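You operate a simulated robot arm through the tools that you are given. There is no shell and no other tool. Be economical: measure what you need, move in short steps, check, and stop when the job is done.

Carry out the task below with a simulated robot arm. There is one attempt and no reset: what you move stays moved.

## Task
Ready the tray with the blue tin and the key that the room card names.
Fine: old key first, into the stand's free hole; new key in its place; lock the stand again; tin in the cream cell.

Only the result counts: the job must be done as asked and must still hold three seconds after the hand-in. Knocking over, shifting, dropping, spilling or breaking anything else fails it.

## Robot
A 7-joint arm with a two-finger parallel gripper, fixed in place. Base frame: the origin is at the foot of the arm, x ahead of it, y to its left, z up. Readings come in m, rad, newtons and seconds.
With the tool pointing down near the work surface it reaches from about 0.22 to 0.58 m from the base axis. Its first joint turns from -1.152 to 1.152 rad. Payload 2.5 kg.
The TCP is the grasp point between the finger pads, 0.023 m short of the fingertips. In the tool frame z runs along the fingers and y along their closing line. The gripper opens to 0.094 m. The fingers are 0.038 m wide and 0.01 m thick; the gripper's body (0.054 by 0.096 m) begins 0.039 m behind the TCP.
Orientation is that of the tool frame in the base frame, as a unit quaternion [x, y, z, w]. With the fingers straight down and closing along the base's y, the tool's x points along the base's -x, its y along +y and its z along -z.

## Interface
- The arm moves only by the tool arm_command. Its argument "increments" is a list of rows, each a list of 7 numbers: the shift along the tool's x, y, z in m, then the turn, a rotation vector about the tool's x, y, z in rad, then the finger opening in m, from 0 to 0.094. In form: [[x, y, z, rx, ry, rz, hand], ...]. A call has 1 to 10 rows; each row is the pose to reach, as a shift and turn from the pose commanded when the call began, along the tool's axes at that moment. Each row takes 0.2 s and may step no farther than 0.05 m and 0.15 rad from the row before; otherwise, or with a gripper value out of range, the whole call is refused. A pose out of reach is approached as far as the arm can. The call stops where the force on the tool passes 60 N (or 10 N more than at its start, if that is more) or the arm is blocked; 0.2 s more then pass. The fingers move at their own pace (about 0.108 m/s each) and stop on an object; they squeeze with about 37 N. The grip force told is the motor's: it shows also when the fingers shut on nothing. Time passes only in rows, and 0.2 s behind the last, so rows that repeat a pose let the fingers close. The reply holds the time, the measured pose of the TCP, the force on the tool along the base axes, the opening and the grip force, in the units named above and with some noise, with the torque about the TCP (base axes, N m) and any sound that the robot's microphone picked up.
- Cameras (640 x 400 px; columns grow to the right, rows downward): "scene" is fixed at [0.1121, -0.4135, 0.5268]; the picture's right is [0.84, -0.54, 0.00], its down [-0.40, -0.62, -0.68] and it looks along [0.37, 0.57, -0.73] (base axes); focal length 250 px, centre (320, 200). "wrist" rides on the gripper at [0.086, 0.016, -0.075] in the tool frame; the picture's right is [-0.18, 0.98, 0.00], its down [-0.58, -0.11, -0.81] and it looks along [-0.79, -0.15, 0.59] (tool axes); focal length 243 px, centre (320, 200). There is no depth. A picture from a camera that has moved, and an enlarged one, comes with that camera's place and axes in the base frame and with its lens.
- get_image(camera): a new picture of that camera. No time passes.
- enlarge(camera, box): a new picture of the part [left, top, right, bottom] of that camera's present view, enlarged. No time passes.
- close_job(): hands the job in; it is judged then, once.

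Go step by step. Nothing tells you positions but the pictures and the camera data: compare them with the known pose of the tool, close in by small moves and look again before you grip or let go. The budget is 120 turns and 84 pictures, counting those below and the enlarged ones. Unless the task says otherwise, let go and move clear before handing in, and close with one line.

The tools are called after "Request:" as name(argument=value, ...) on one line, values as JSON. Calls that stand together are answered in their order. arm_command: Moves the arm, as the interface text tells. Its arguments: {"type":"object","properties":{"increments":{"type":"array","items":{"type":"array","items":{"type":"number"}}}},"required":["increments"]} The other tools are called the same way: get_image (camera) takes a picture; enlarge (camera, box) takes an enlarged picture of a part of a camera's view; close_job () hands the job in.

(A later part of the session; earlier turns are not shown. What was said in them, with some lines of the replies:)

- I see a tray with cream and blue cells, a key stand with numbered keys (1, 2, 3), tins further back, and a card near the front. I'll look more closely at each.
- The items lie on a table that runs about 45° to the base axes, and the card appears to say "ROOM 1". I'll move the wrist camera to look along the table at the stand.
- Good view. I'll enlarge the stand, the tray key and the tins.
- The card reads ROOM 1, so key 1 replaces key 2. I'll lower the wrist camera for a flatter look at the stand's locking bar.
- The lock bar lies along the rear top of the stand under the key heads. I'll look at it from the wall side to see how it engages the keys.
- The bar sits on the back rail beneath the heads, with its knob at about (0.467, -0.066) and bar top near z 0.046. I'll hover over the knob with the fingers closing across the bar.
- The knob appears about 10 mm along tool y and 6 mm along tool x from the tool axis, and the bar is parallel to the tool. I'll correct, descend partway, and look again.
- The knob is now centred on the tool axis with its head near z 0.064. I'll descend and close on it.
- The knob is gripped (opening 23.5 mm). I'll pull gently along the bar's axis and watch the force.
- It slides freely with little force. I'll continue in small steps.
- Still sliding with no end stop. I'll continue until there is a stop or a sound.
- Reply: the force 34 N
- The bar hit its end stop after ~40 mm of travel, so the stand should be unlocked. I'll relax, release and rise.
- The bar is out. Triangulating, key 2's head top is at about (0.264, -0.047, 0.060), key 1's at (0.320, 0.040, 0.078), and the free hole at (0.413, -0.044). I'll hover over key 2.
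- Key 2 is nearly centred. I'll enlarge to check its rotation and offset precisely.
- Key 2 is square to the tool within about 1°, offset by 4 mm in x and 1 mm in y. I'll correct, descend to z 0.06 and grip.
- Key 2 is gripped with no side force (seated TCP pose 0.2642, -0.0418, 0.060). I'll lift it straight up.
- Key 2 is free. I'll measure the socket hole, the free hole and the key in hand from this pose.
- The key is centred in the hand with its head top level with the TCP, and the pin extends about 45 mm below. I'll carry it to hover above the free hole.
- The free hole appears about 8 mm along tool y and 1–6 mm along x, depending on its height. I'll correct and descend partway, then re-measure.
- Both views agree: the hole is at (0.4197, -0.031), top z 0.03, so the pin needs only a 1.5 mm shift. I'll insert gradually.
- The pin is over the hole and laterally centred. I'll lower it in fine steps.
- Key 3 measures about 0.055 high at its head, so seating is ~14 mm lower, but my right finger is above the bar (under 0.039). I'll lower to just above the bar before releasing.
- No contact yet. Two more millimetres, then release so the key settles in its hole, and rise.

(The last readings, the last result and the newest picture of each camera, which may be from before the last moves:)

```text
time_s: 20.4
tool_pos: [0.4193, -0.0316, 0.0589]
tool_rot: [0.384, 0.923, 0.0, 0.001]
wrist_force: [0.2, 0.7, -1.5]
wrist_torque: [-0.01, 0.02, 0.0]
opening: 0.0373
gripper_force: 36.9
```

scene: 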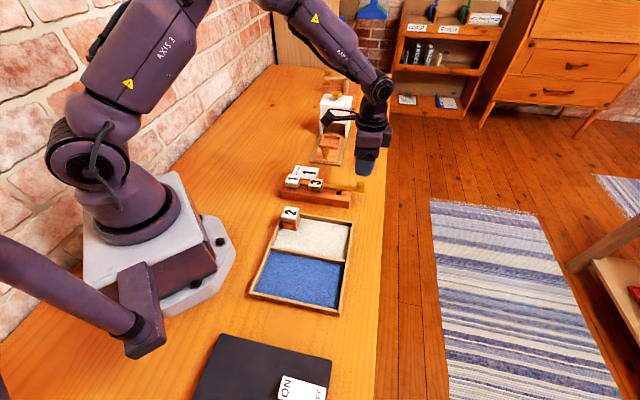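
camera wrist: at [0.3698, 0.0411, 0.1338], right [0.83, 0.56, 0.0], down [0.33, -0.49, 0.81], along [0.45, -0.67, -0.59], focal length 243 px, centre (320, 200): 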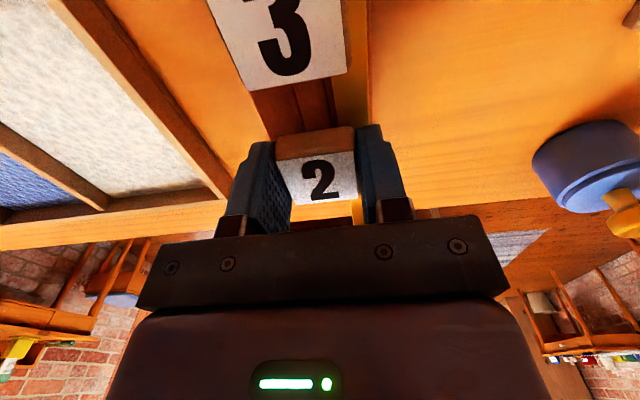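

Still free. Releasing now.

Request:
arm_command(increments=[[0, 0, 0, 0, 0, 0, 0.045], [0, 0, 0, 0, 0, 0, 0.055], [0, 0, 0, 0, 0, 0, 0.06], [0, 0, -0.03, 0, 0, 0, 0.06], [0, 0, -0.07, 0, 0, 0, 0.06]])

Request:
get_image(camera="wrist")

Request:
enlarge(camera="scene", box=[270, 150, 382, 220])

```text
time_s: 21.6
tool_pos: [0.4197, -0.0316, 0.1284]
tool_rot: [0.384, 0.923, 0.0, 0.0]
wrist_force: [0.1, 0.4, -0.7]
wrist_torque: [-0.01, -0.01, -0.02]
opening: 0.0603
gripper_force: 0.0
```

```text
38 pictures are left
camera wrist: at [0.37, 0.0405, 0.2021], right [0.83, 0.56, 0.0], down [0.33, -0.49, 0.81], along [0.45, -0.67, -0.59], focal length 243 px, centre (320, 200)
```

wrist: 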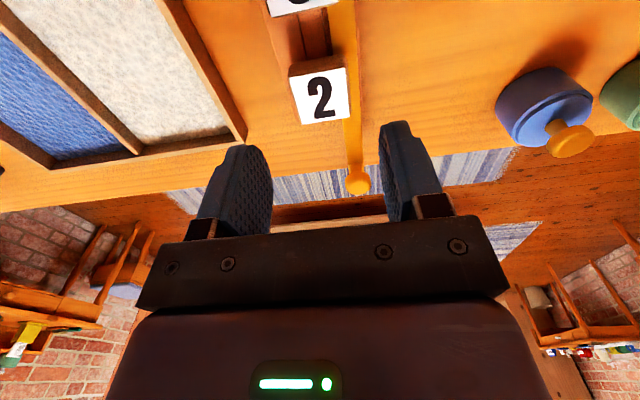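

```text
5.71 times, centred on (326, 185) of scene
camera zoom: at [0.1121, -0.4135, 0.5268], right [0.84, -0.54, 0.0], down [-0.4, -0.62, -0.68], along [0.37, 0.57, -0.73], focal length 1431 px, centre (286, 286)
```

zoom: 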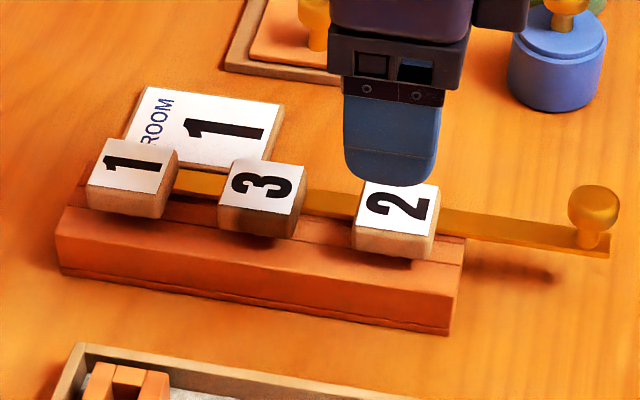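

Key 2 sits level with key 3 in the row. Key 1 should be near (0.328, 0.062); moving to hover above it.

Request:
arm_command(increments=[[0.044, 0, -0.012, 0, 0, 0, 0.06], [0.088, 0.001, -0.012, 0, 0, 0, 0.06], [0.131, 0.0013, -0.012, 0, 0, 0, 0.06]])

Request:
enlarge(camera="wrist", box=[256, 0, 384, 130])

```text
time_s: 22.4
tool_pos: [0.3247, 0.0635, 0.1405]
tool_rot: [0.383, 0.924, 0.0, 0.0]
wrist_force: [-0.2, 0.3, 0.9]
wrist_torque: [-0.01, -0.01, 0.02]
opening: 0.0601
gripper_force: 0.1
```

```text
3.08 times, centred on (320, 65) of wrist
camera zoom: at [0.2762, 0.1367, 0.2133], right [0.83, 0.56, 0.0], down [0.33, -0.49, 0.81], along [0.45, -0.67, -0.59], focal length 746 px, centre (320, 615)
```

zoom: 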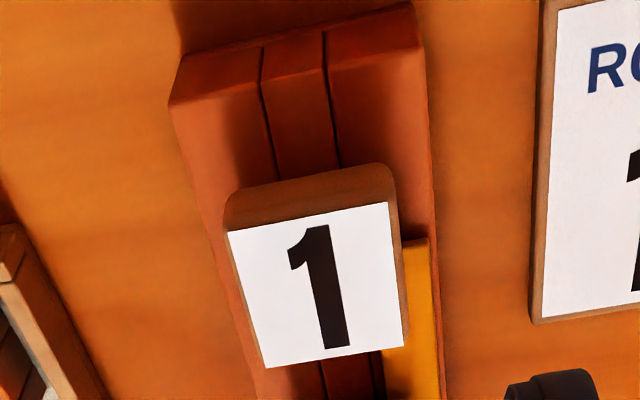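

Key 1 is 3.5 mm off along tool x, head top near z 0.057. I'll correct, descend to TCP z 0.062 and grip.

Request:
arm_command(increments=[[-0.0035, -0.0005, 0.03, 0, 0, 0.008, 0.06], [-0.0035, -0.0005, 0.06, 0, 0, 0.008, 0.06], [-0.0035, -0.0005, 0.0785, 0, 0, 0.008, 0.06], [-0.0035, -0.0005, 0.0785, 0, 0, 0.008, 0.06], [-0.0035, -0.0005, 0.0785, 0, 0, 0.008, 0.0], [-0.0035, -0.0005, 0.0785, 0, 0, 0.008, 0.0], [-0.0035, -0.0005, 0.0785, 0, 0, 0.008, 0.0]])

Request:
enlarge(camera="wrist", box=[240, 80, 400, 220])

```text
time_s: 24.0
tool_pos: [0.3303, 0.0598, 0.0614]
tool_rot: [0.387, 0.922, 0.0, 0.0]
wrist_force: [0.3, 0.1, -0.1]
wrist_torque: [0.0, -0.03, 0.0]
opening: 0.0368
gripper_force: 37.0
```

```text
2.86 times, centred on (320, 150) of wrist
camera zoom: at [0.2812, 0.1332, 0.1354], right [0.83, 0.56, 0.0], down [0.33, -0.49, 0.81], along [0.45, -0.67, -0.59], focal length 693 px, centre (320, 343)
```

zoom: 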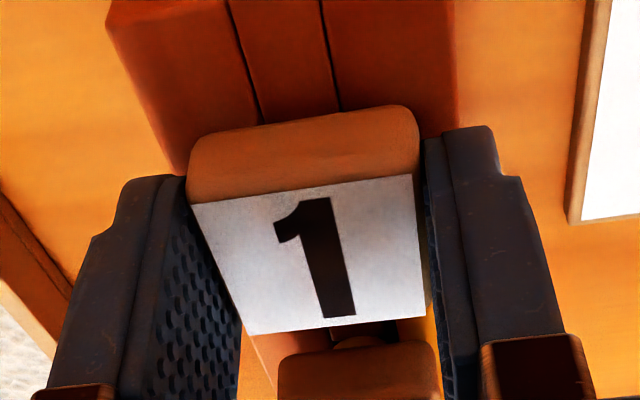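

Key 1 is gripped, its centre 3 mm along tool +x and head top 3 mm below TCP. Lifting it straight out.

Request:
arm_command(increments=[[0, 0, -0.01, 0, 0, 0, 0.0], [0, 0, -0.025, 0, 0, 0, 0.0], [0, 0, -0.05, 0, 0, 0, 0.0], [0, 0, -0.075, 0, 0, 0, 0.0], [0, 0, -0.1, 0, 0, 0, 0.0]])

Request:
get_image(camera="wrist")

Request:
enlarge(camera="scene", box=[270, 130, 382, 220])

```text
time_s: 25.2
tool_pos: [0.3304, 0.0585, 0.1627]
tool_rot: [0.387, 0.922, 0.0, 0.0]
wrist_force: [-0.1, -0.2, -0.8]
wrist_torque: [0.03, 0.0, 0.03]
opening: 0.0371
gripper_force: 36.7
```

```text
34 pictures are left
camera wrist: at [0.2817, 0.1322, 0.236], right [0.83, 0.56, 0.0], down [0.33, -0.49, 0.81], along [0.45, -0.67, -0.59], focal length 243 px, centre (320, 200)
```

wrist: 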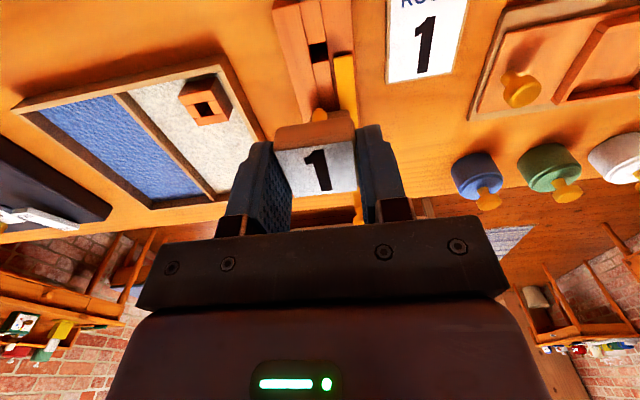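

```text
4.44 times, centred on (326, 175) of scene
camera zoom: at [0.1121, -0.4135, 0.5268], right [0.84, -0.54, 0.0], down [-0.4, -0.62, -0.68], along [0.37, 0.57, -0.73], focal length 1113 px, centre (293, 311)
```

zoom: 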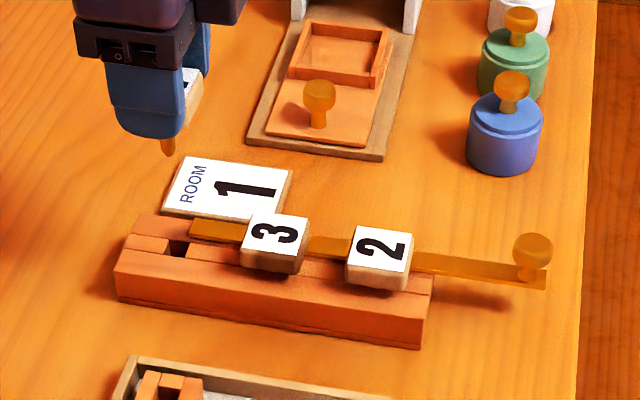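

Key 1 is out, and the card fully reads ROOM 1. Moving it over the tray socket.

Request:
arm_command(increments=[[-0.0094, -0.0392, 0, 0, 0, -0.006, 0.0], [-0.0188, -0.0784, 0, 0, 0, -0.006, 0.0], [-0.0282, -0.1175, 0, 0, 0, -0.006, 0.0], [-0.0282, -0.1175, 0.04, 0, 0, -0.006, 0.0]])

Request:
enlarge(camera="wrist", box=[256, 50, 384, 210])

```text
time_s: 26.2
tool_pos: [0.2655, -0.0452, 0.1228]
tool_rot: [0.385, 0.923, 0.0, 0.0]
wrist_force: [0.5, 0.2, -1.0]
wrist_torque: [0.04, 0.03, 0.01]
opening: 0.0367
gripper_force: 37.0
```

```text
2.50 times, centred on (320, 130) of wrist
camera zoom: at [0.2166, 0.0278, 0.1959], right [0.83, 0.56, 0.0], down [0.33, -0.49, 0.81], along [0.45, -0.67, -0.59], focal length 606 px, centre (320, 375)
```

zoom: 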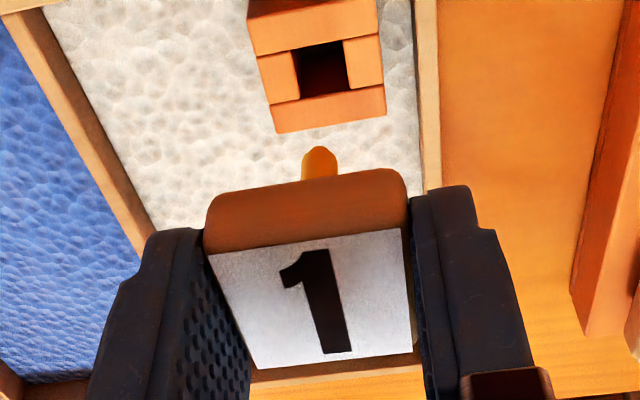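

The socket hole lines up with the pin within 1 mm. Lowering into the socket.

Request:
arm_command(increments=[[0, 0, 0.02, 0, 0, 0, 0.0], [0, 0, 0.035, 0, 0, 0, 0.0], [0, 0, 0.042, 0, 0, 0, 0.0], [0, 0, 0.047, 0, 0, 0, 0.0], [0, 0, 0.052, 0, 0, 0, 0.0]])

Request:
enlarge(camera="wrist", box=[256, 50, 384, 210])

```text
time_s: 27.4
tool_pos: [0.2665, -0.043, 0.0691]
tool_rot: [0.384, 0.923, 0.0, 0.0]
wrist_force: [-0.2, -0.5, -0.9]
wrist_torque: [0.0, 0.01, 0.02]
opening: 0.037
gripper_force: 37.1
```

```text
2.50 times, centred on (320, 130) of wrist
camera zoom: at [0.2171, 0.0297, 0.1428], right [0.83, 0.56, 0.0], down [0.33, -0.49, 0.81], along [0.45, -0.67, -0.59], focal length 606 px, centre (320, 375)
```

zoom: 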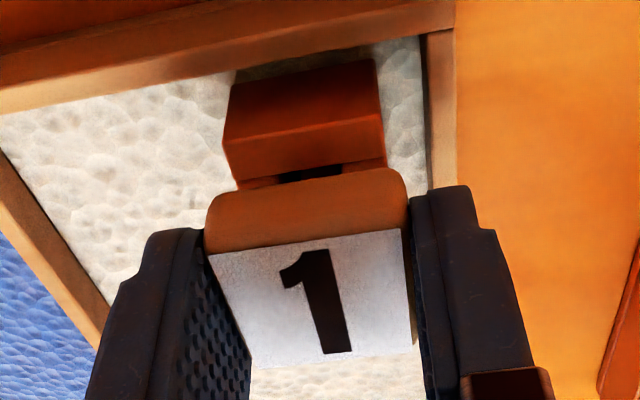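

It is entering with no side load. Lowering to seat depth.

Request:
arm_command(increments=[[0, 0, 0.002, 0, 0, 0, 0.0], [0, 0, 0.004, 0, 0, 0, 0.0], [0, 0, 0.0055, 0, 0, 0, 0.0]])

```text
time_s: 28.2
tool_pos: [0.2663, -0.0447, 0.0658]
tool_rot: [0.384, 0.923, 0.0, -0.001]
wrist_force: [-0.5, 0.2, -0.6]
wrist_torque: [-0.03, -0.01, -0.02]
opening: 0.0369
gripper_force: 37.6
```

Request:
arm_command(increments=[[0, 0, 0.001, 0, 0, 0, 0.0], [0, 0, 0.002, 0, 0, 0, 0.0], [0, 0, 0.003, 0, 0, 0, 0.0]])

```text
time_s: 29.0
tool_pos: [0.2663, -0.0425, 0.0619]
tool_rot: [0.385, 0.923, -0.001, 0.001]
wrist_force: [-1.1, -0.8, 0.0]
wrist_torque: [-0.01, 0.02, 0.02]
opening: 0.0366
gripper_force: 36.8
```

No floor contact yet; two more small steps, then release if light.

Request:
arm_command(increments=[[0, 0, 0.001, 0, 0, 0, 0.0], [0, 0, 0.002, 0, 0, 0, 0.0], [0, 0, 0.003, 0, 0, 0, 0.0]])

```text
time_s: 29.6
tool_pos: [0.2662, -0.0438, 0.061]
tool_rot: [0.384, 0.923, 0.001, 0.001]
wrist_force: [-1.4, 0.0, 9.6]
wrist_torque: [-0.02, 0.06, 0.01]
opening: 0.0368
gripper_force: 36.4
stopped in row 3: the force on the tool passed its limit at 66 N (the readings are from after the stop); the commanded pose is now the measured one
```

It touched bottom and is seated. Releasing and rising.

Request:
arm_command(increments=[[0, 0, 0, 0, 0, 0, 0.045], [0, 0, 0, 0, 0, 0, 0.06], [0, 0, 0, 0, 0, 0, 0.06], [0, 0, -0.03, 0, 0, 0, 0.06], [0, 0, -0.07, 0, 0, 0, 0.06], [0, 0, -0.1, 0, 0, 0, 0.06]])

Request:
get_image(camera="wrist")

Request:
enlarge(camera="scene", box=[250, 160, 382, 240])

```text
time_s: 31.0
tool_pos: [0.2674, -0.0412, 0.1629]
tool_rot: [0.385, 0.923, 0.0, 0.001]
wrist_force: [0.0, 0.5, -0.3]
wrist_torque: [-0.03, 0.03, -0.01]
opening: 0.06
gripper_force: 0.1
```

```text
30 pictures are left
camera wrist: at [0.2175, 0.0312, 0.2354], right [0.83, 0.56, 0.0], down [0.33, -0.49, 0.81], along [0.45, -0.67, -0.59], focal length 243 px, centre (320, 200)
```

wrist: 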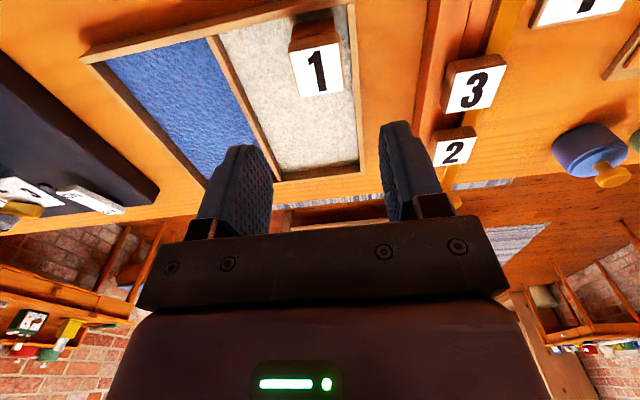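

```text
4.85 times, centred on (316, 200) of scene
camera zoom: at [0.1121, -0.4136, 0.5268], right [0.84, -0.54, 0.0], down [-0.4, -0.62, -0.68], along [0.37, 0.57, -0.73], focal length 1214 px, centre (339, 200)
```

zoom: 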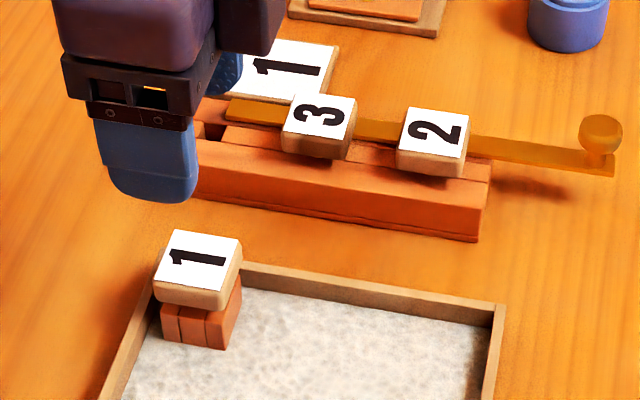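

Key 1 is in the tray socket and key 2 in the stand. Now back to the bar's knob to lock the stand.

Request:
arm_command(increments=[[-0.0377, 0.0264, 0, 0, 0, 0, 0.06], [-0.0755, 0.0528, 0, 0, 0, 0, 0.06], [-0.1132, 0.0793, 0, 0, 0, 0, 0.06], [-0.151, 0.1057, 0, 0, 0, -0.006, 0.06], [-0.1887, 0.1321, 0.01, 0, 0, -0.01, 0.06], [-0.1887, 0.1321, 0.05, 0, 0, -0.01, 0.06]])

Request:
get_image(camera="wrist")

```text
time_s: 32.4
tool_pos: [0.497, -0.0834, 0.1092]
tool_rot: [0.38, 0.925, 0.001, 0.001]
wrist_force: [-1.0, -0.3, -0.6]
wrist_torque: [0.01, 0.01, 0.04]
opening: 0.06
gripper_force: 0.0
```

```text
28 pictures are left
camera wrist: at [0.4458, -0.011, 0.1833], right [0.82, 0.57, 0.0], down [0.34, -0.49, 0.81], along [0.46, -0.66, -0.59], focal length 243 px, centre (320, 200)
```

wrist: 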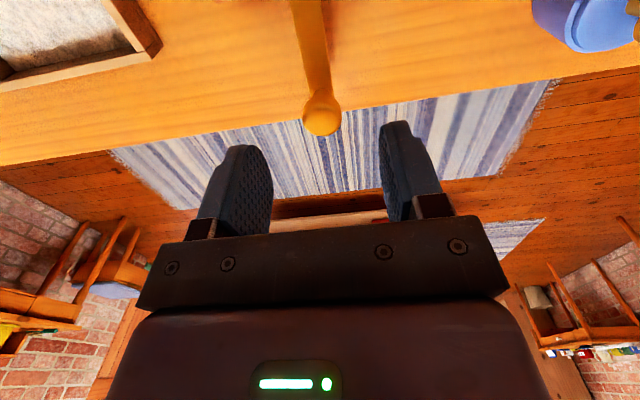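

The knob is slightly toward tool +x (about 5 mm). I'll correct, descend and close on it.

Request:
arm_command(increments=[[0.005, 0.001, 0.02, 0, 0, 0, 0.06], [0.005, 0.001, 0.04, 0, 0, 0, 0.06], [0.005, 0.001, 0.04, 0, 0, 0, 0.0], [0.005, 0.001, 0.04, 0, 0, 0, 0.0], [0.005, 0.001, 0.04, 0, 0, 0, 0.0]])

Request:
arm_command(increments=[[0.005, 0, 0, 0, 0, 0, 0.0], [0.01, 0, 0, 0, 0, 0, 0.0], [0.015, 0, 0, 0, 0, 0, 0.0], [0.02, 0, 0, 0, 0, 0, 0.0], [0.025, 0, 0, 0, 0, 0, 0.0], [0.03, 0, 0, 0, 0, 0, 0.0]])

```text
time_s: 33.6
tool_pos: [0.4934, -0.078, 0.0716]
tool_rot: [0.38, 0.925, 0.001, 0.001]
wrist_force: [7.5, 5.6, -4.5]
wrist_torque: [-0.1, -0.4, 0.04]
opening: 0.0233
gripper_force: 45.3
```

```text
time_s: 35.0
tool_pos: [0.4688, -0.0554, 0.0707]
tool_rot: [0.379, 0.926, 0.003, 0.0]
wrist_force: [20.1, 18.3, -22.8]
wrist_torque: [0.02, -0.51, 0.22]
opening: 0.0237
gripper_force: 45.0
```

It slid ~34 mm in with some side load. I'll relieve sideways a little and push on to the end stop.

Request:
arm_command(increments=[[0, 0.0015, 0.001, 0, 0, 0, 0.0], [0.003, 0.0015, 0.001, 0, 0, 0, 0.0], [0.006, 0.0015, 0.001, 0, 0, 0, 0.0], [0.009, 0.0015, 0.001, 0, 0, 0, 0.0]])

Request:
enlarge(camera="scene", box=[270, 150, 382, 220])

```text
time_s: 36.0
tool_pos: [0.4671, -0.0529, 0.0726]
tool_rot: [0.38, 0.925, 0.001, 0.008]
wrist_force: [34.6, -0.3, -22.2]
wrist_torque: [0.19, -0.36, 0.09]
opening: 0.0235
gripper_force: 45.2
```

```text
5.71 times, centred on (326, 185) of scene
camera zoom: at [0.1122, -0.4136, 0.5267], right [0.84, -0.54, 0.0], down [-0.4, -0.62, -0.68], along [0.37, 0.57, -0.73], focal length 1431 px, centre (286, 286)
```

zoom: 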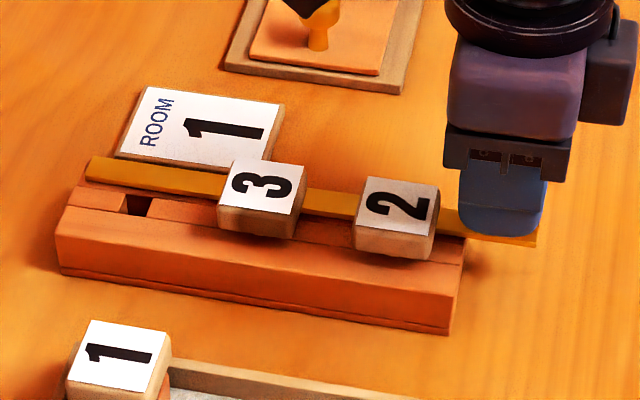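

The bar has reached its inner stop at its original place. I'll relax, release and rise.

Request:
arm_command(increments=[[-0.003, 0, 0, 0, 0, 0, 0.0], [-0.003, 0, 0, 0, 0, 0, 0.06], [-0.003, 0, 0, 0, 0, 0, 0.06], [-0.003, 0, -0.04, 0, 0, 0, 0.06], [-0.003, 0, -0.085, 0, 0, 0, 0.06]])

Request:
enlarge(camera="scene", box=[270, 160, 375, 225])

Request:
get_image(camera="wrist")

```text
time_s: 37.2
tool_pos: [0.4661, -0.053, 0.1541]
tool_rot: [0.38, 0.925, 0.001, 0.0]
wrist_force: [0.2, -0.2, 0.4]
wrist_torque: [0.02, -0.04, 0.03]
opening: 0.0603
gripper_force: 0.1
```

```text
6.10 times, centred on (322, 192) of scene
camera zoom: at [0.1121, -0.4136, 0.5268], right [0.84, -0.54, 0.0], down [-0.4, -0.62, -0.68], along [0.37, 0.57, -0.73], focal length 1526 px, centre (305, 246)
```

zoom: 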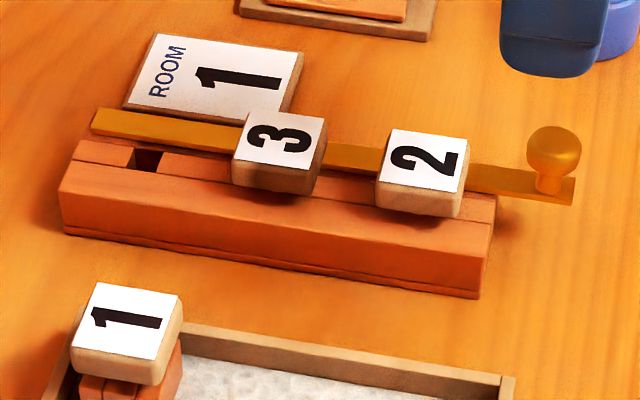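

```text
25 pictures are left
camera wrist: at [0.4164, 0.0198, 0.2275], right [0.82, 0.57, 0.0], down [0.34, -0.49, 0.81], along [0.46, -0.66, -0.59], focal length 243 px, centre (320, 200)
```

wrist: 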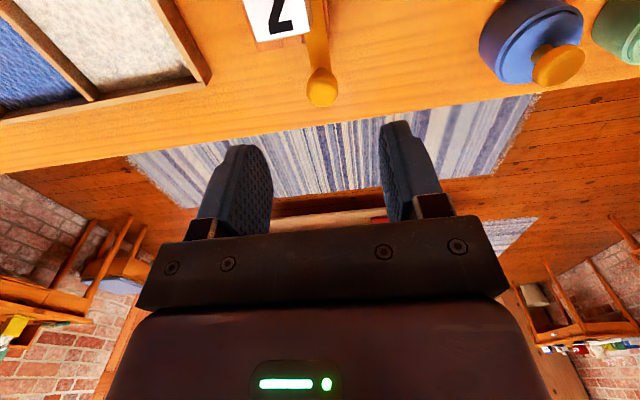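

The bar is in its original locked place. Now the blue tin, about (0.58, 0.04): I'll rotate the hand to close across the table's width and look at it from the tray side.

Request:
arm_command(increments=[[-0.0015, 0.0075, 0, 0, 0, -0.149, 0.07], [-0.003, 0.015, 0, 0, 0, -0.298, 0.08], [-0.0045, 0.0225, 0, 0, 0, -0.447, 0.09], [-0.006, 0.03, 0, 0, 0, -0.596, 0.094], [-0.0075, 0.0375, 0, 0, 0, -0.745, 0.094], [-0.009, 0.045, 0, 0, 0, -0.894, 0.094], [-0.0105, 0.0525, 0, 0, 0, -1.043, 0.094], [-0.012, 0.06, 0, 0, 0, -1.192, 0.094], [-0.0135, 0.068, 0, 0, 0, -1.341, 0.094], [-0.0153, 0.0756, 0, 0, 0, -1.49, 0.094]])

Request:
arm_command(increments=[[0, 0, 0, 0, 0, -0.075, 0.094]])

Request:
get_image(camera="wrist")

Request:
enlarge(camera="scene", box=[330, 90, 426, 190])

```text
time_s: 39.4
tool_pos: [0.5289, -0.0086, 0.1546]
tool_rot: [-0.349, 0.937, 0.001, 0.002]
wrist_force: [-0.3, 0.0, -0.3]
wrist_torque: [0.02, -0.03, 0.02]
opening: 0.0937
gripper_force: 0.1
```

```text
time_s: 39.8
tool_pos: [0.53, -0.0107, 0.1556]
tool_rot: [-0.384, 0.923, 0.0, 0.0]
wrist_force: [-0.2, -0.1, 0.3]
wrist_torque: [0.03, -0.01, 0.02]
opening: 0.0941
gripper_force: 0.0
```

```text
24 pictures are left
camera wrist: at [0.457, -0.0602, 0.2282], right [-0.57, 0.82, 0.0], down [0.49, 0.33, 0.81], along [0.66, 0.46, -0.59], focal length 243 px, centre (320, 200)
```

wrist: 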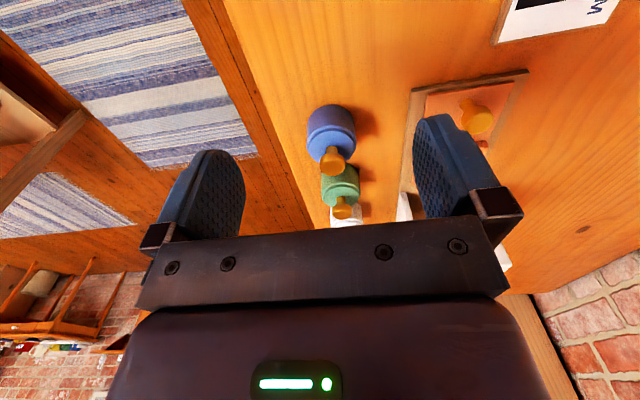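

```text
4.00 times, centred on (378, 140) of scene
camera zoom: at [0.1121, -0.4135, 0.5268], right [0.84, -0.54, 0.0], down [-0.4, -0.62, -0.68], along [0.37, 0.57, -0.73], focal length 1002 px, centre (88, 440)
```

zoom: 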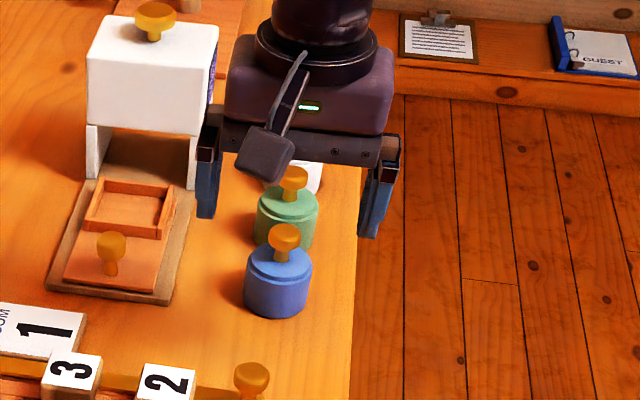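

Request:
enlarge(camera="wrist", box=[270, 85, 398, 235])

```text
2.67 times, centred on (334, 160) of wrist
camera zoom: at [0.457, -0.0602, 0.2282], right [-0.57, 0.82, 0.0], down [0.49, 0.33, 0.81], along [0.66, 0.46, -0.59], focal length 647 px, centre (283, 307)
```

zoom: 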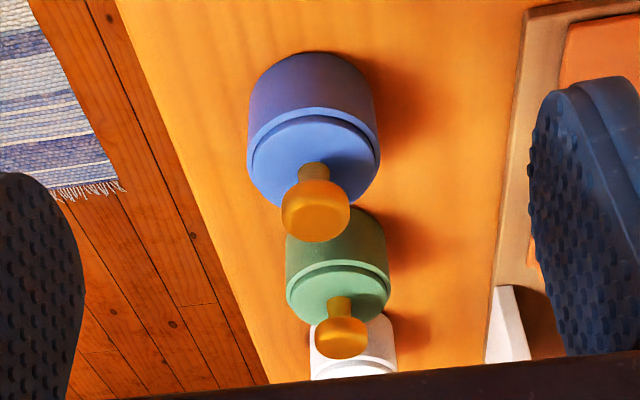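

The blue tin body is ~50 mm wide, ~35 mm tall, knob top ~70 mm, centred near (0.590, 0.046). I'd rather grip its body than its lid knob; first I'll test the reach above it.

Request:
arm_command(increments=[[-0.042, -0.001, 0, 0, 0, 0, 0.094], [-0.083, -0.0025, 0, 0, 0, 0, 0.094], [-0.083, -0.0025, 0, 0, 0, 0, 0.094]])

Request:
get_image(camera="wrist")

```text
time_s: 40.6
tool_pos: [0.5879, 0.0465, 0.1558]
tool_rot: [-0.383, 0.924, 0.0, 0.0]
wrist_force: [-0.1, 0.3, -0.4]
wrist_torque: [0.01, 0.01, 0.01]
opening: 0.0939
gripper_force: 0.0
```

```text
21 pictures are left
camera wrist: at [0.5165, -0.0028, 0.2279], right [-0.57, 0.82, 0.0], down [0.49, 0.33, 0.81], along [0.66, 0.46, -0.59], focal length 243 px, centre (320, 200)
```

wrist: 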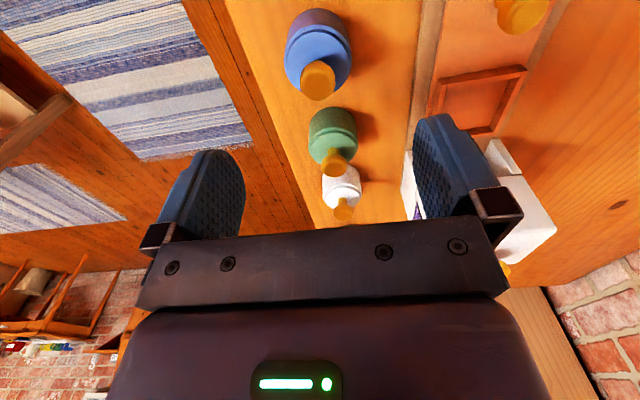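

I'm centred over the tin within about a millimetre. Descending in stages and checking that the pose is really reached.

Request:
arm_command(increments=[[0, 0, 0.04, 0, 0, 0, 0.094], [0, 0, 0.075, 0, 0, 0, 0.094], [0, 0, 0.075, 0, 0, 0, 0.094]])

Request:
get_image(camera="wrist")

```text
time_s: 41.4
tool_pos: [0.5889, 0.0462, 0.08]
tool_rot: [-0.383, 0.924, 0.001, 0.0]
wrist_force: [-0.1, -0.1, 0.6]
wrist_torque: [0.0, 0.01, -0.02]
opening: 0.0941
gripper_force: 0.1
```

```text
20 pictures are left
camera wrist: at [0.5156, -0.0037, 0.1532], right [-0.57, 0.82, 0.0], down [0.49, 0.33, 0.81], along [0.67, 0.46, -0.59], focal length 243 px, centre (320, 200)
```

wrist: 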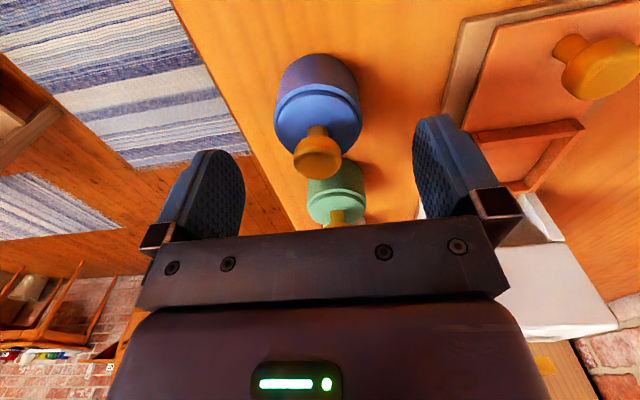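

Alignment holds with 27 mm clearance to the frame on the right. Descending to body height and closing.

Request:
arm_command(increments=[[-0.001, 0, 0.02, 0, 0, 0, 0.094], [-0.001, 0, 0.036, 0, 0, 0, 0.094], [-0.001, 0, 0.044, 0, 0, 0, 0.094], [-0.001, 0, 0.044, 0, 0, 0, 0.094]])

Request:
get_image(camera="wrist")

```text
time_s: 42.4
tool_pos: [0.5905, 0.0464, 0.0363]
tool_rot: [-0.383, 0.924, 0.0, 0.001]
wrist_force: [-0.7, -1.2, 0.1]
wrist_torque: [0.01, -0.01, 0.0]
opening: 0.0942
gripper_force: 0.0
```

```text
19 pictures are left
camera wrist: at [0.5175, -0.0026, 0.1097], right [-0.57, 0.82, 0.0], down [0.49, 0.33, 0.81], along [0.67, 0.46, -0.59], focal length 243 px, centre (320, 200)
```

wrist: 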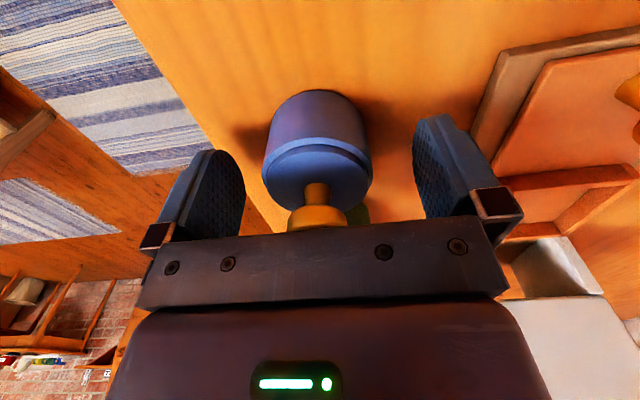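

Tin is centred between the fingers. Closing.

Request:
arm_command(increments=[[0, 0, 0, 0, 0, 0, 0.06], [0, 0, 0, 0, 0, 0, 0.03], [0, 0, 0, 0, 0, 0, 0.03], [0, 0, 0, 0, 0, 0, 0.03]])

Request:
get_image(camera="wrist")

```text
time_s: 43.4
tool_pos: [0.5908, 0.0468, 0.0359]
tool_rot: [-0.383, 0.924, 0.0, 0.001]
wrist_force: [-0.1, 0.4, 0.0]
wrist_torque: [-0.01, 0.04, 0.01]
opening: 0.051
gripper_force: 36.6
```

```text
18 pictures are left
camera wrist: at [0.5175, -0.0027, 0.1098], right [-0.57, 0.82, 0.0], down [0.49, 0.33, 0.81], along [0.67, 0.46, -0.59], focal length 243 px, centre (320, 200)
```

wrist: 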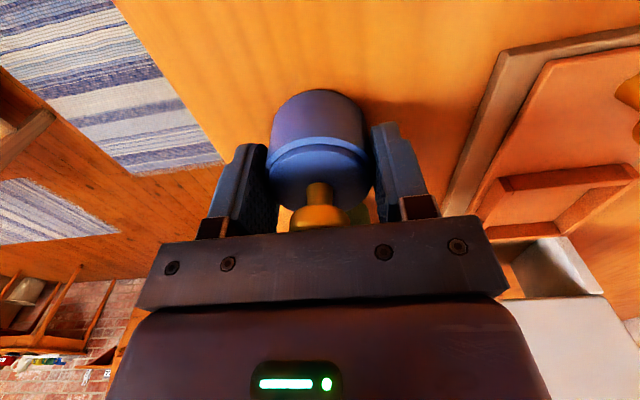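

The tin is gripped by its body (51 mm). Lifting it, then carrying it toward the cream cell around (0.306, -0.127).

Request:
arm_command(increments=[[0, 0, -0.02, 0, 0, 0, 0.03], [0, 0, -0.05, 0, 0, 0, 0.03], [0, 0, -0.09, 0, 0, 0, 0.03], [0, 0, -0.13, 0, 0, 0, 0.03]])

Request:
arm_command(increments=[[0.0463, 0.0112, 0, 0, 0, 0, 0.03], [0.0926, 0.0224, 0, 0, 0, 0, 0.03], [0.1389, 0.0336, 0, 0, 0, 0, 0.03], [0.1852, 0.0449, 0, 0, 0, 0, 0.03], [0.2315, 0.0561, 0, 0, 0, 0, 0.03], [0.2778, 0.0673, 0, 0, 0, 0, 0.03], [0.3241, 0.0785, 0, 0, 0, 0, 0.03]])

Request:
get_image(camera="wrist")

Request:
get_image(camera="scene")

```text
time_s: 44.4
tool_pos: [0.5891, 0.047, 0.166]
tool_rot: [-0.382, 0.924, 0.001, 0.0]
wrist_force: [0.3, 0.7, 0.4]
wrist_torque: [-0.02, 0.0, 0.02]
opening: 0.0512
gripper_force: 37.0
```

```text
time_s: 46.0
tool_pos: [0.307, -0.1261, 0.1642]
tool_rot: [-0.384, 0.923, 0.0, 0.001]
wrist_force: [-0.8, -0.8, -0.5]
wrist_torque: [0.0, 0.0, -0.01]
opening: 0.0512
gripper_force: 37.5
```

```text
17 pictures are left
camera wrist: at [0.2349, -0.1754, 0.2374], right [-0.57, 0.82, 0.0], down [0.49, 0.33, 0.81], along [0.67, 0.46, -0.59], focal length 243 px, centre (320, 200)
```

wrist: 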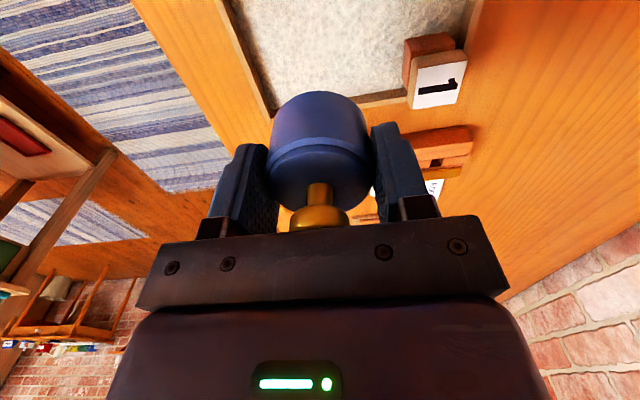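

```text
16 pictures are left
```

scene: 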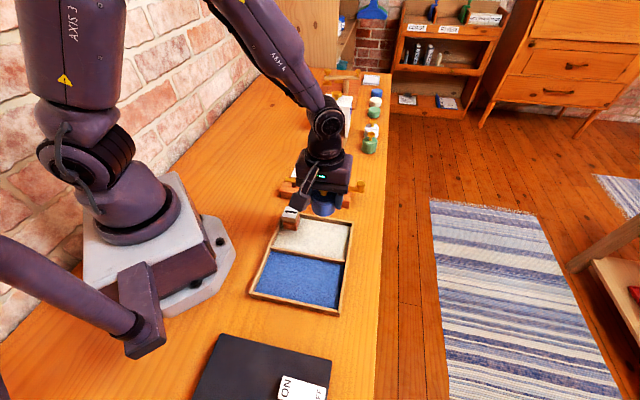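

The drop point is central in the cream cell, with ≥25 mm clear to rims and about 45 mm from tin edge to socket. Descending.

Request:
arm_command(increments=[[0, 0, 0.04, 0, 0, 0, 0.03], [0, 0, 0.08, 0, 0, 0, 0.03], [0, 0, 0.105, 0, 0, 0, 0.03], [0, 0, 0.115, 0, 0, 0, 0.03]])

Request:
get_image(camera="wrist")

Request:
enlarge(camera="scene", box=[240, 180, 368, 260])

```text
time_s: 47.0
tool_pos: [0.3078, -0.1272, 0.0516]
tool_rot: [-0.384, 0.923, 0.0, 0.001]
wrist_force: [0.9, 0.7, -0.6]
wrist_torque: [0.0, -0.02, 0.01]
opening: 0.0512
gripper_force: 37.1
```

```text
15 pictures are left
camera wrist: at [0.2349, -0.177, 0.1237], right [-0.57, 0.82, 0.0], down [0.49, 0.33, 0.81], along [0.67, 0.46, -0.59], focal length 243 px, centre (320, 200)
```

wrist: 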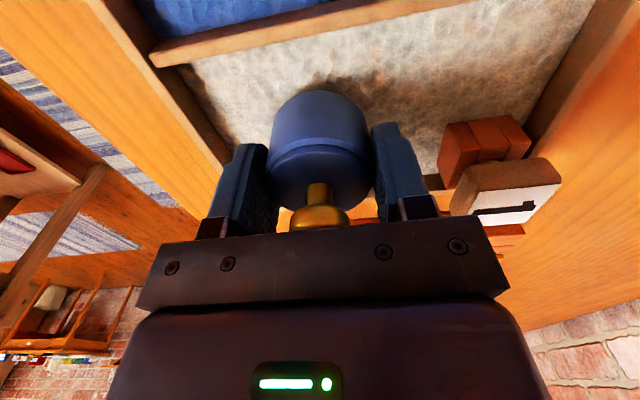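

```text
5.00 times, centred on (304, 220) of scene
camera zoom: at [0.1121, -0.4136, 0.5268], right [0.84, -0.54, 0.0], down [-0.4, -0.62, -0.68], along [0.37, 0.57, -0.73], focal length 1252 px, centre (400, 100)
```

zoom: 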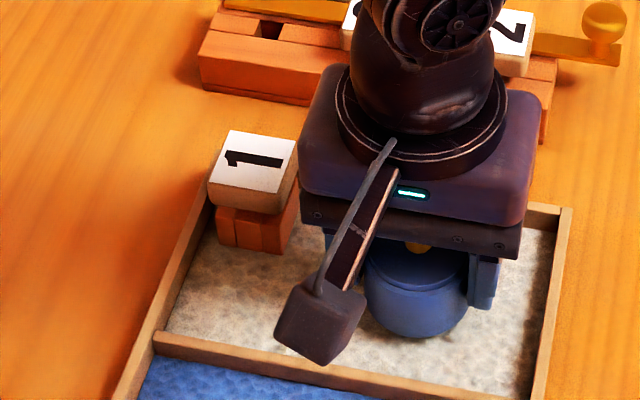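

Well inside the cell and clear of the key. Lowering in fine steps to the floor.

Request:
arm_command(increments=[[0, 0, 0.002, 0, 0, 0, 0.03], [0, 0, 0.004, 0, 0, 0, 0.03], [0, 0, 0.006, 0, 0, 0, 0.03]])

```text
time_s: 47.8
tool_pos: [0.3064, -0.1282, 0.0452]
tool_rot: [-0.383, 0.924, 0.0, 0.001]
wrist_force: [0.0, 0.1, -0.8]
wrist_torque: [0.0, 0.0, 0.0]
opening: 0.0512
gripper_force: 36.7
```

Request:
arm_command(increments=[[0, 0, 0.001, 0, 0, 0, 0.03], [0, 0, 0.002, 0, 0, 0, 0.03], [0, 0, 0.003, 0, 0, 0, 0.03]])

```text
time_s: 48.6
tool_pos: [0.3067, -0.1268, 0.0427]
tool_rot: [-0.383, 0.924, 0.001, 0.001]
wrist_force: [-1.9, 0.7, 13.1]
wrist_torque: [0.12, 0.1, -0.01]
opening: 0.0512
gripper_force: 37.3
```

The tin is on the cell floor (13 N). Releasing and rising straight up.

Request:
arm_command(increments=[[0, 0, -0.0005, 0, 0, 0, 0.056], [0, 0, -0.0005, 0, 0, 0, 0.065], [0, 0, -0.0005, 0, 0, 0, 0.075], [0, 0, -0.0005, 0, 0, 0, 0.08], [0, 0, -0.02, 0, 0, 0, 0.08], [0, 0, -0.05, 0, 0, 0, 0.08], [0, 0, -0.09, 0, 0, 0, 0.08], [0, 0, -0.13, 0, 0, 0, 0.08]])

Request:
get_image(camera="wrist")

Request:
get_image(camera="scene")

```text
time_s: 50.4
tool_pos: [0.3064, -0.1254, 0.1743]
tool_rot: [-0.382, 0.924, 0.0, 0.001]
wrist_force: [0.1, -0.5, -0.6]
wrist_torque: [0.02, 0.01, 0.01]
opening: 0.08
gripper_force: 0.0
```

```text
13 pictures are left
camera wrist: at [0.2338, -0.1766, 0.2464], right [-0.57, 0.82, 0.0], down [0.49, 0.33, 0.81], along [0.67, 0.46, -0.59], focal length 243 px, centre (320, 200)
```

wrist: 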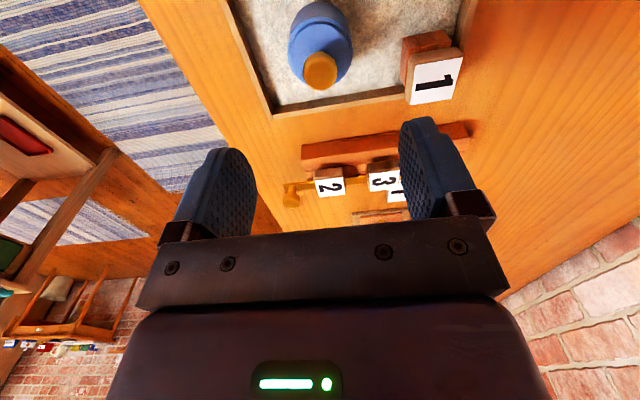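

```text
12 pictures are left
```

scene: 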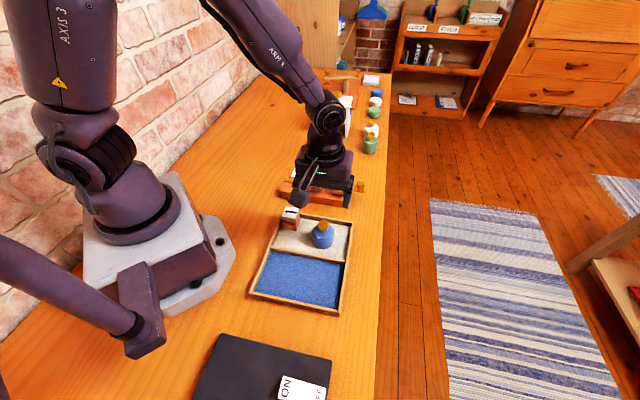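

The tin stands in the cream cell. One last close look at the stand and tray.

Request:
enlarge(camera="wrist", box=[270, 110, 420, 220])

Request:
enlarge(camera="scene", box=[240, 170, 384, 260])

```text
3.64 times, centred on (345, 165) of wrist
camera zoom: at [0.2338, -0.1766, 0.2464], right [-0.57, 0.82, 0.0], down [0.49, 0.33, 0.81], along [0.67, 0.46, -0.59], focal length 882 px, centre (229, 327)
```

zoom: 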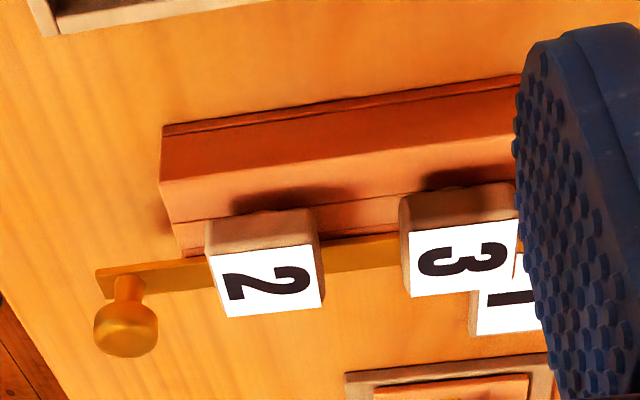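

```text
4.44 times, centred on (312, 215) of scene
camera zoom: at [0.1121, -0.4136, 0.5268], right [0.84, -0.54, 0.0], down [-0.4, -0.62, -0.68], along [0.37, 0.57, -0.73], focal length 1113 px, centre (356, 133)
```

zoom: 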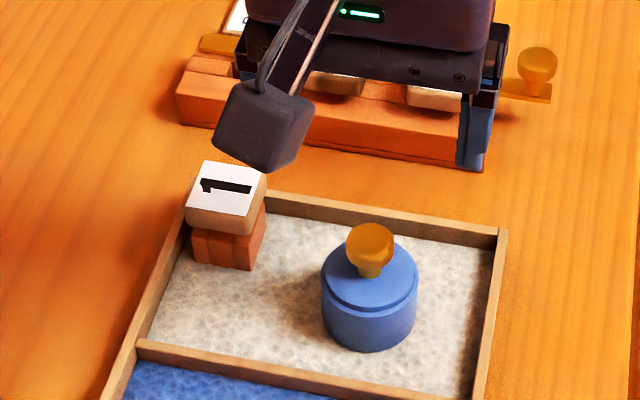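

Key 2 is seated in the stand, the bar is shut, key 1 is in the tray socket and the blue tin is in the cream cell. The hand is clear, so I'm handing in.

Request:
close_job()

```text
The job is handed in.
```

The job is handed in: key 2 is in the stand's free hole, key 1 is in its place in the tray, the stand's bar is pushed back to its original locked position, and the blue tin is in the cream cell.
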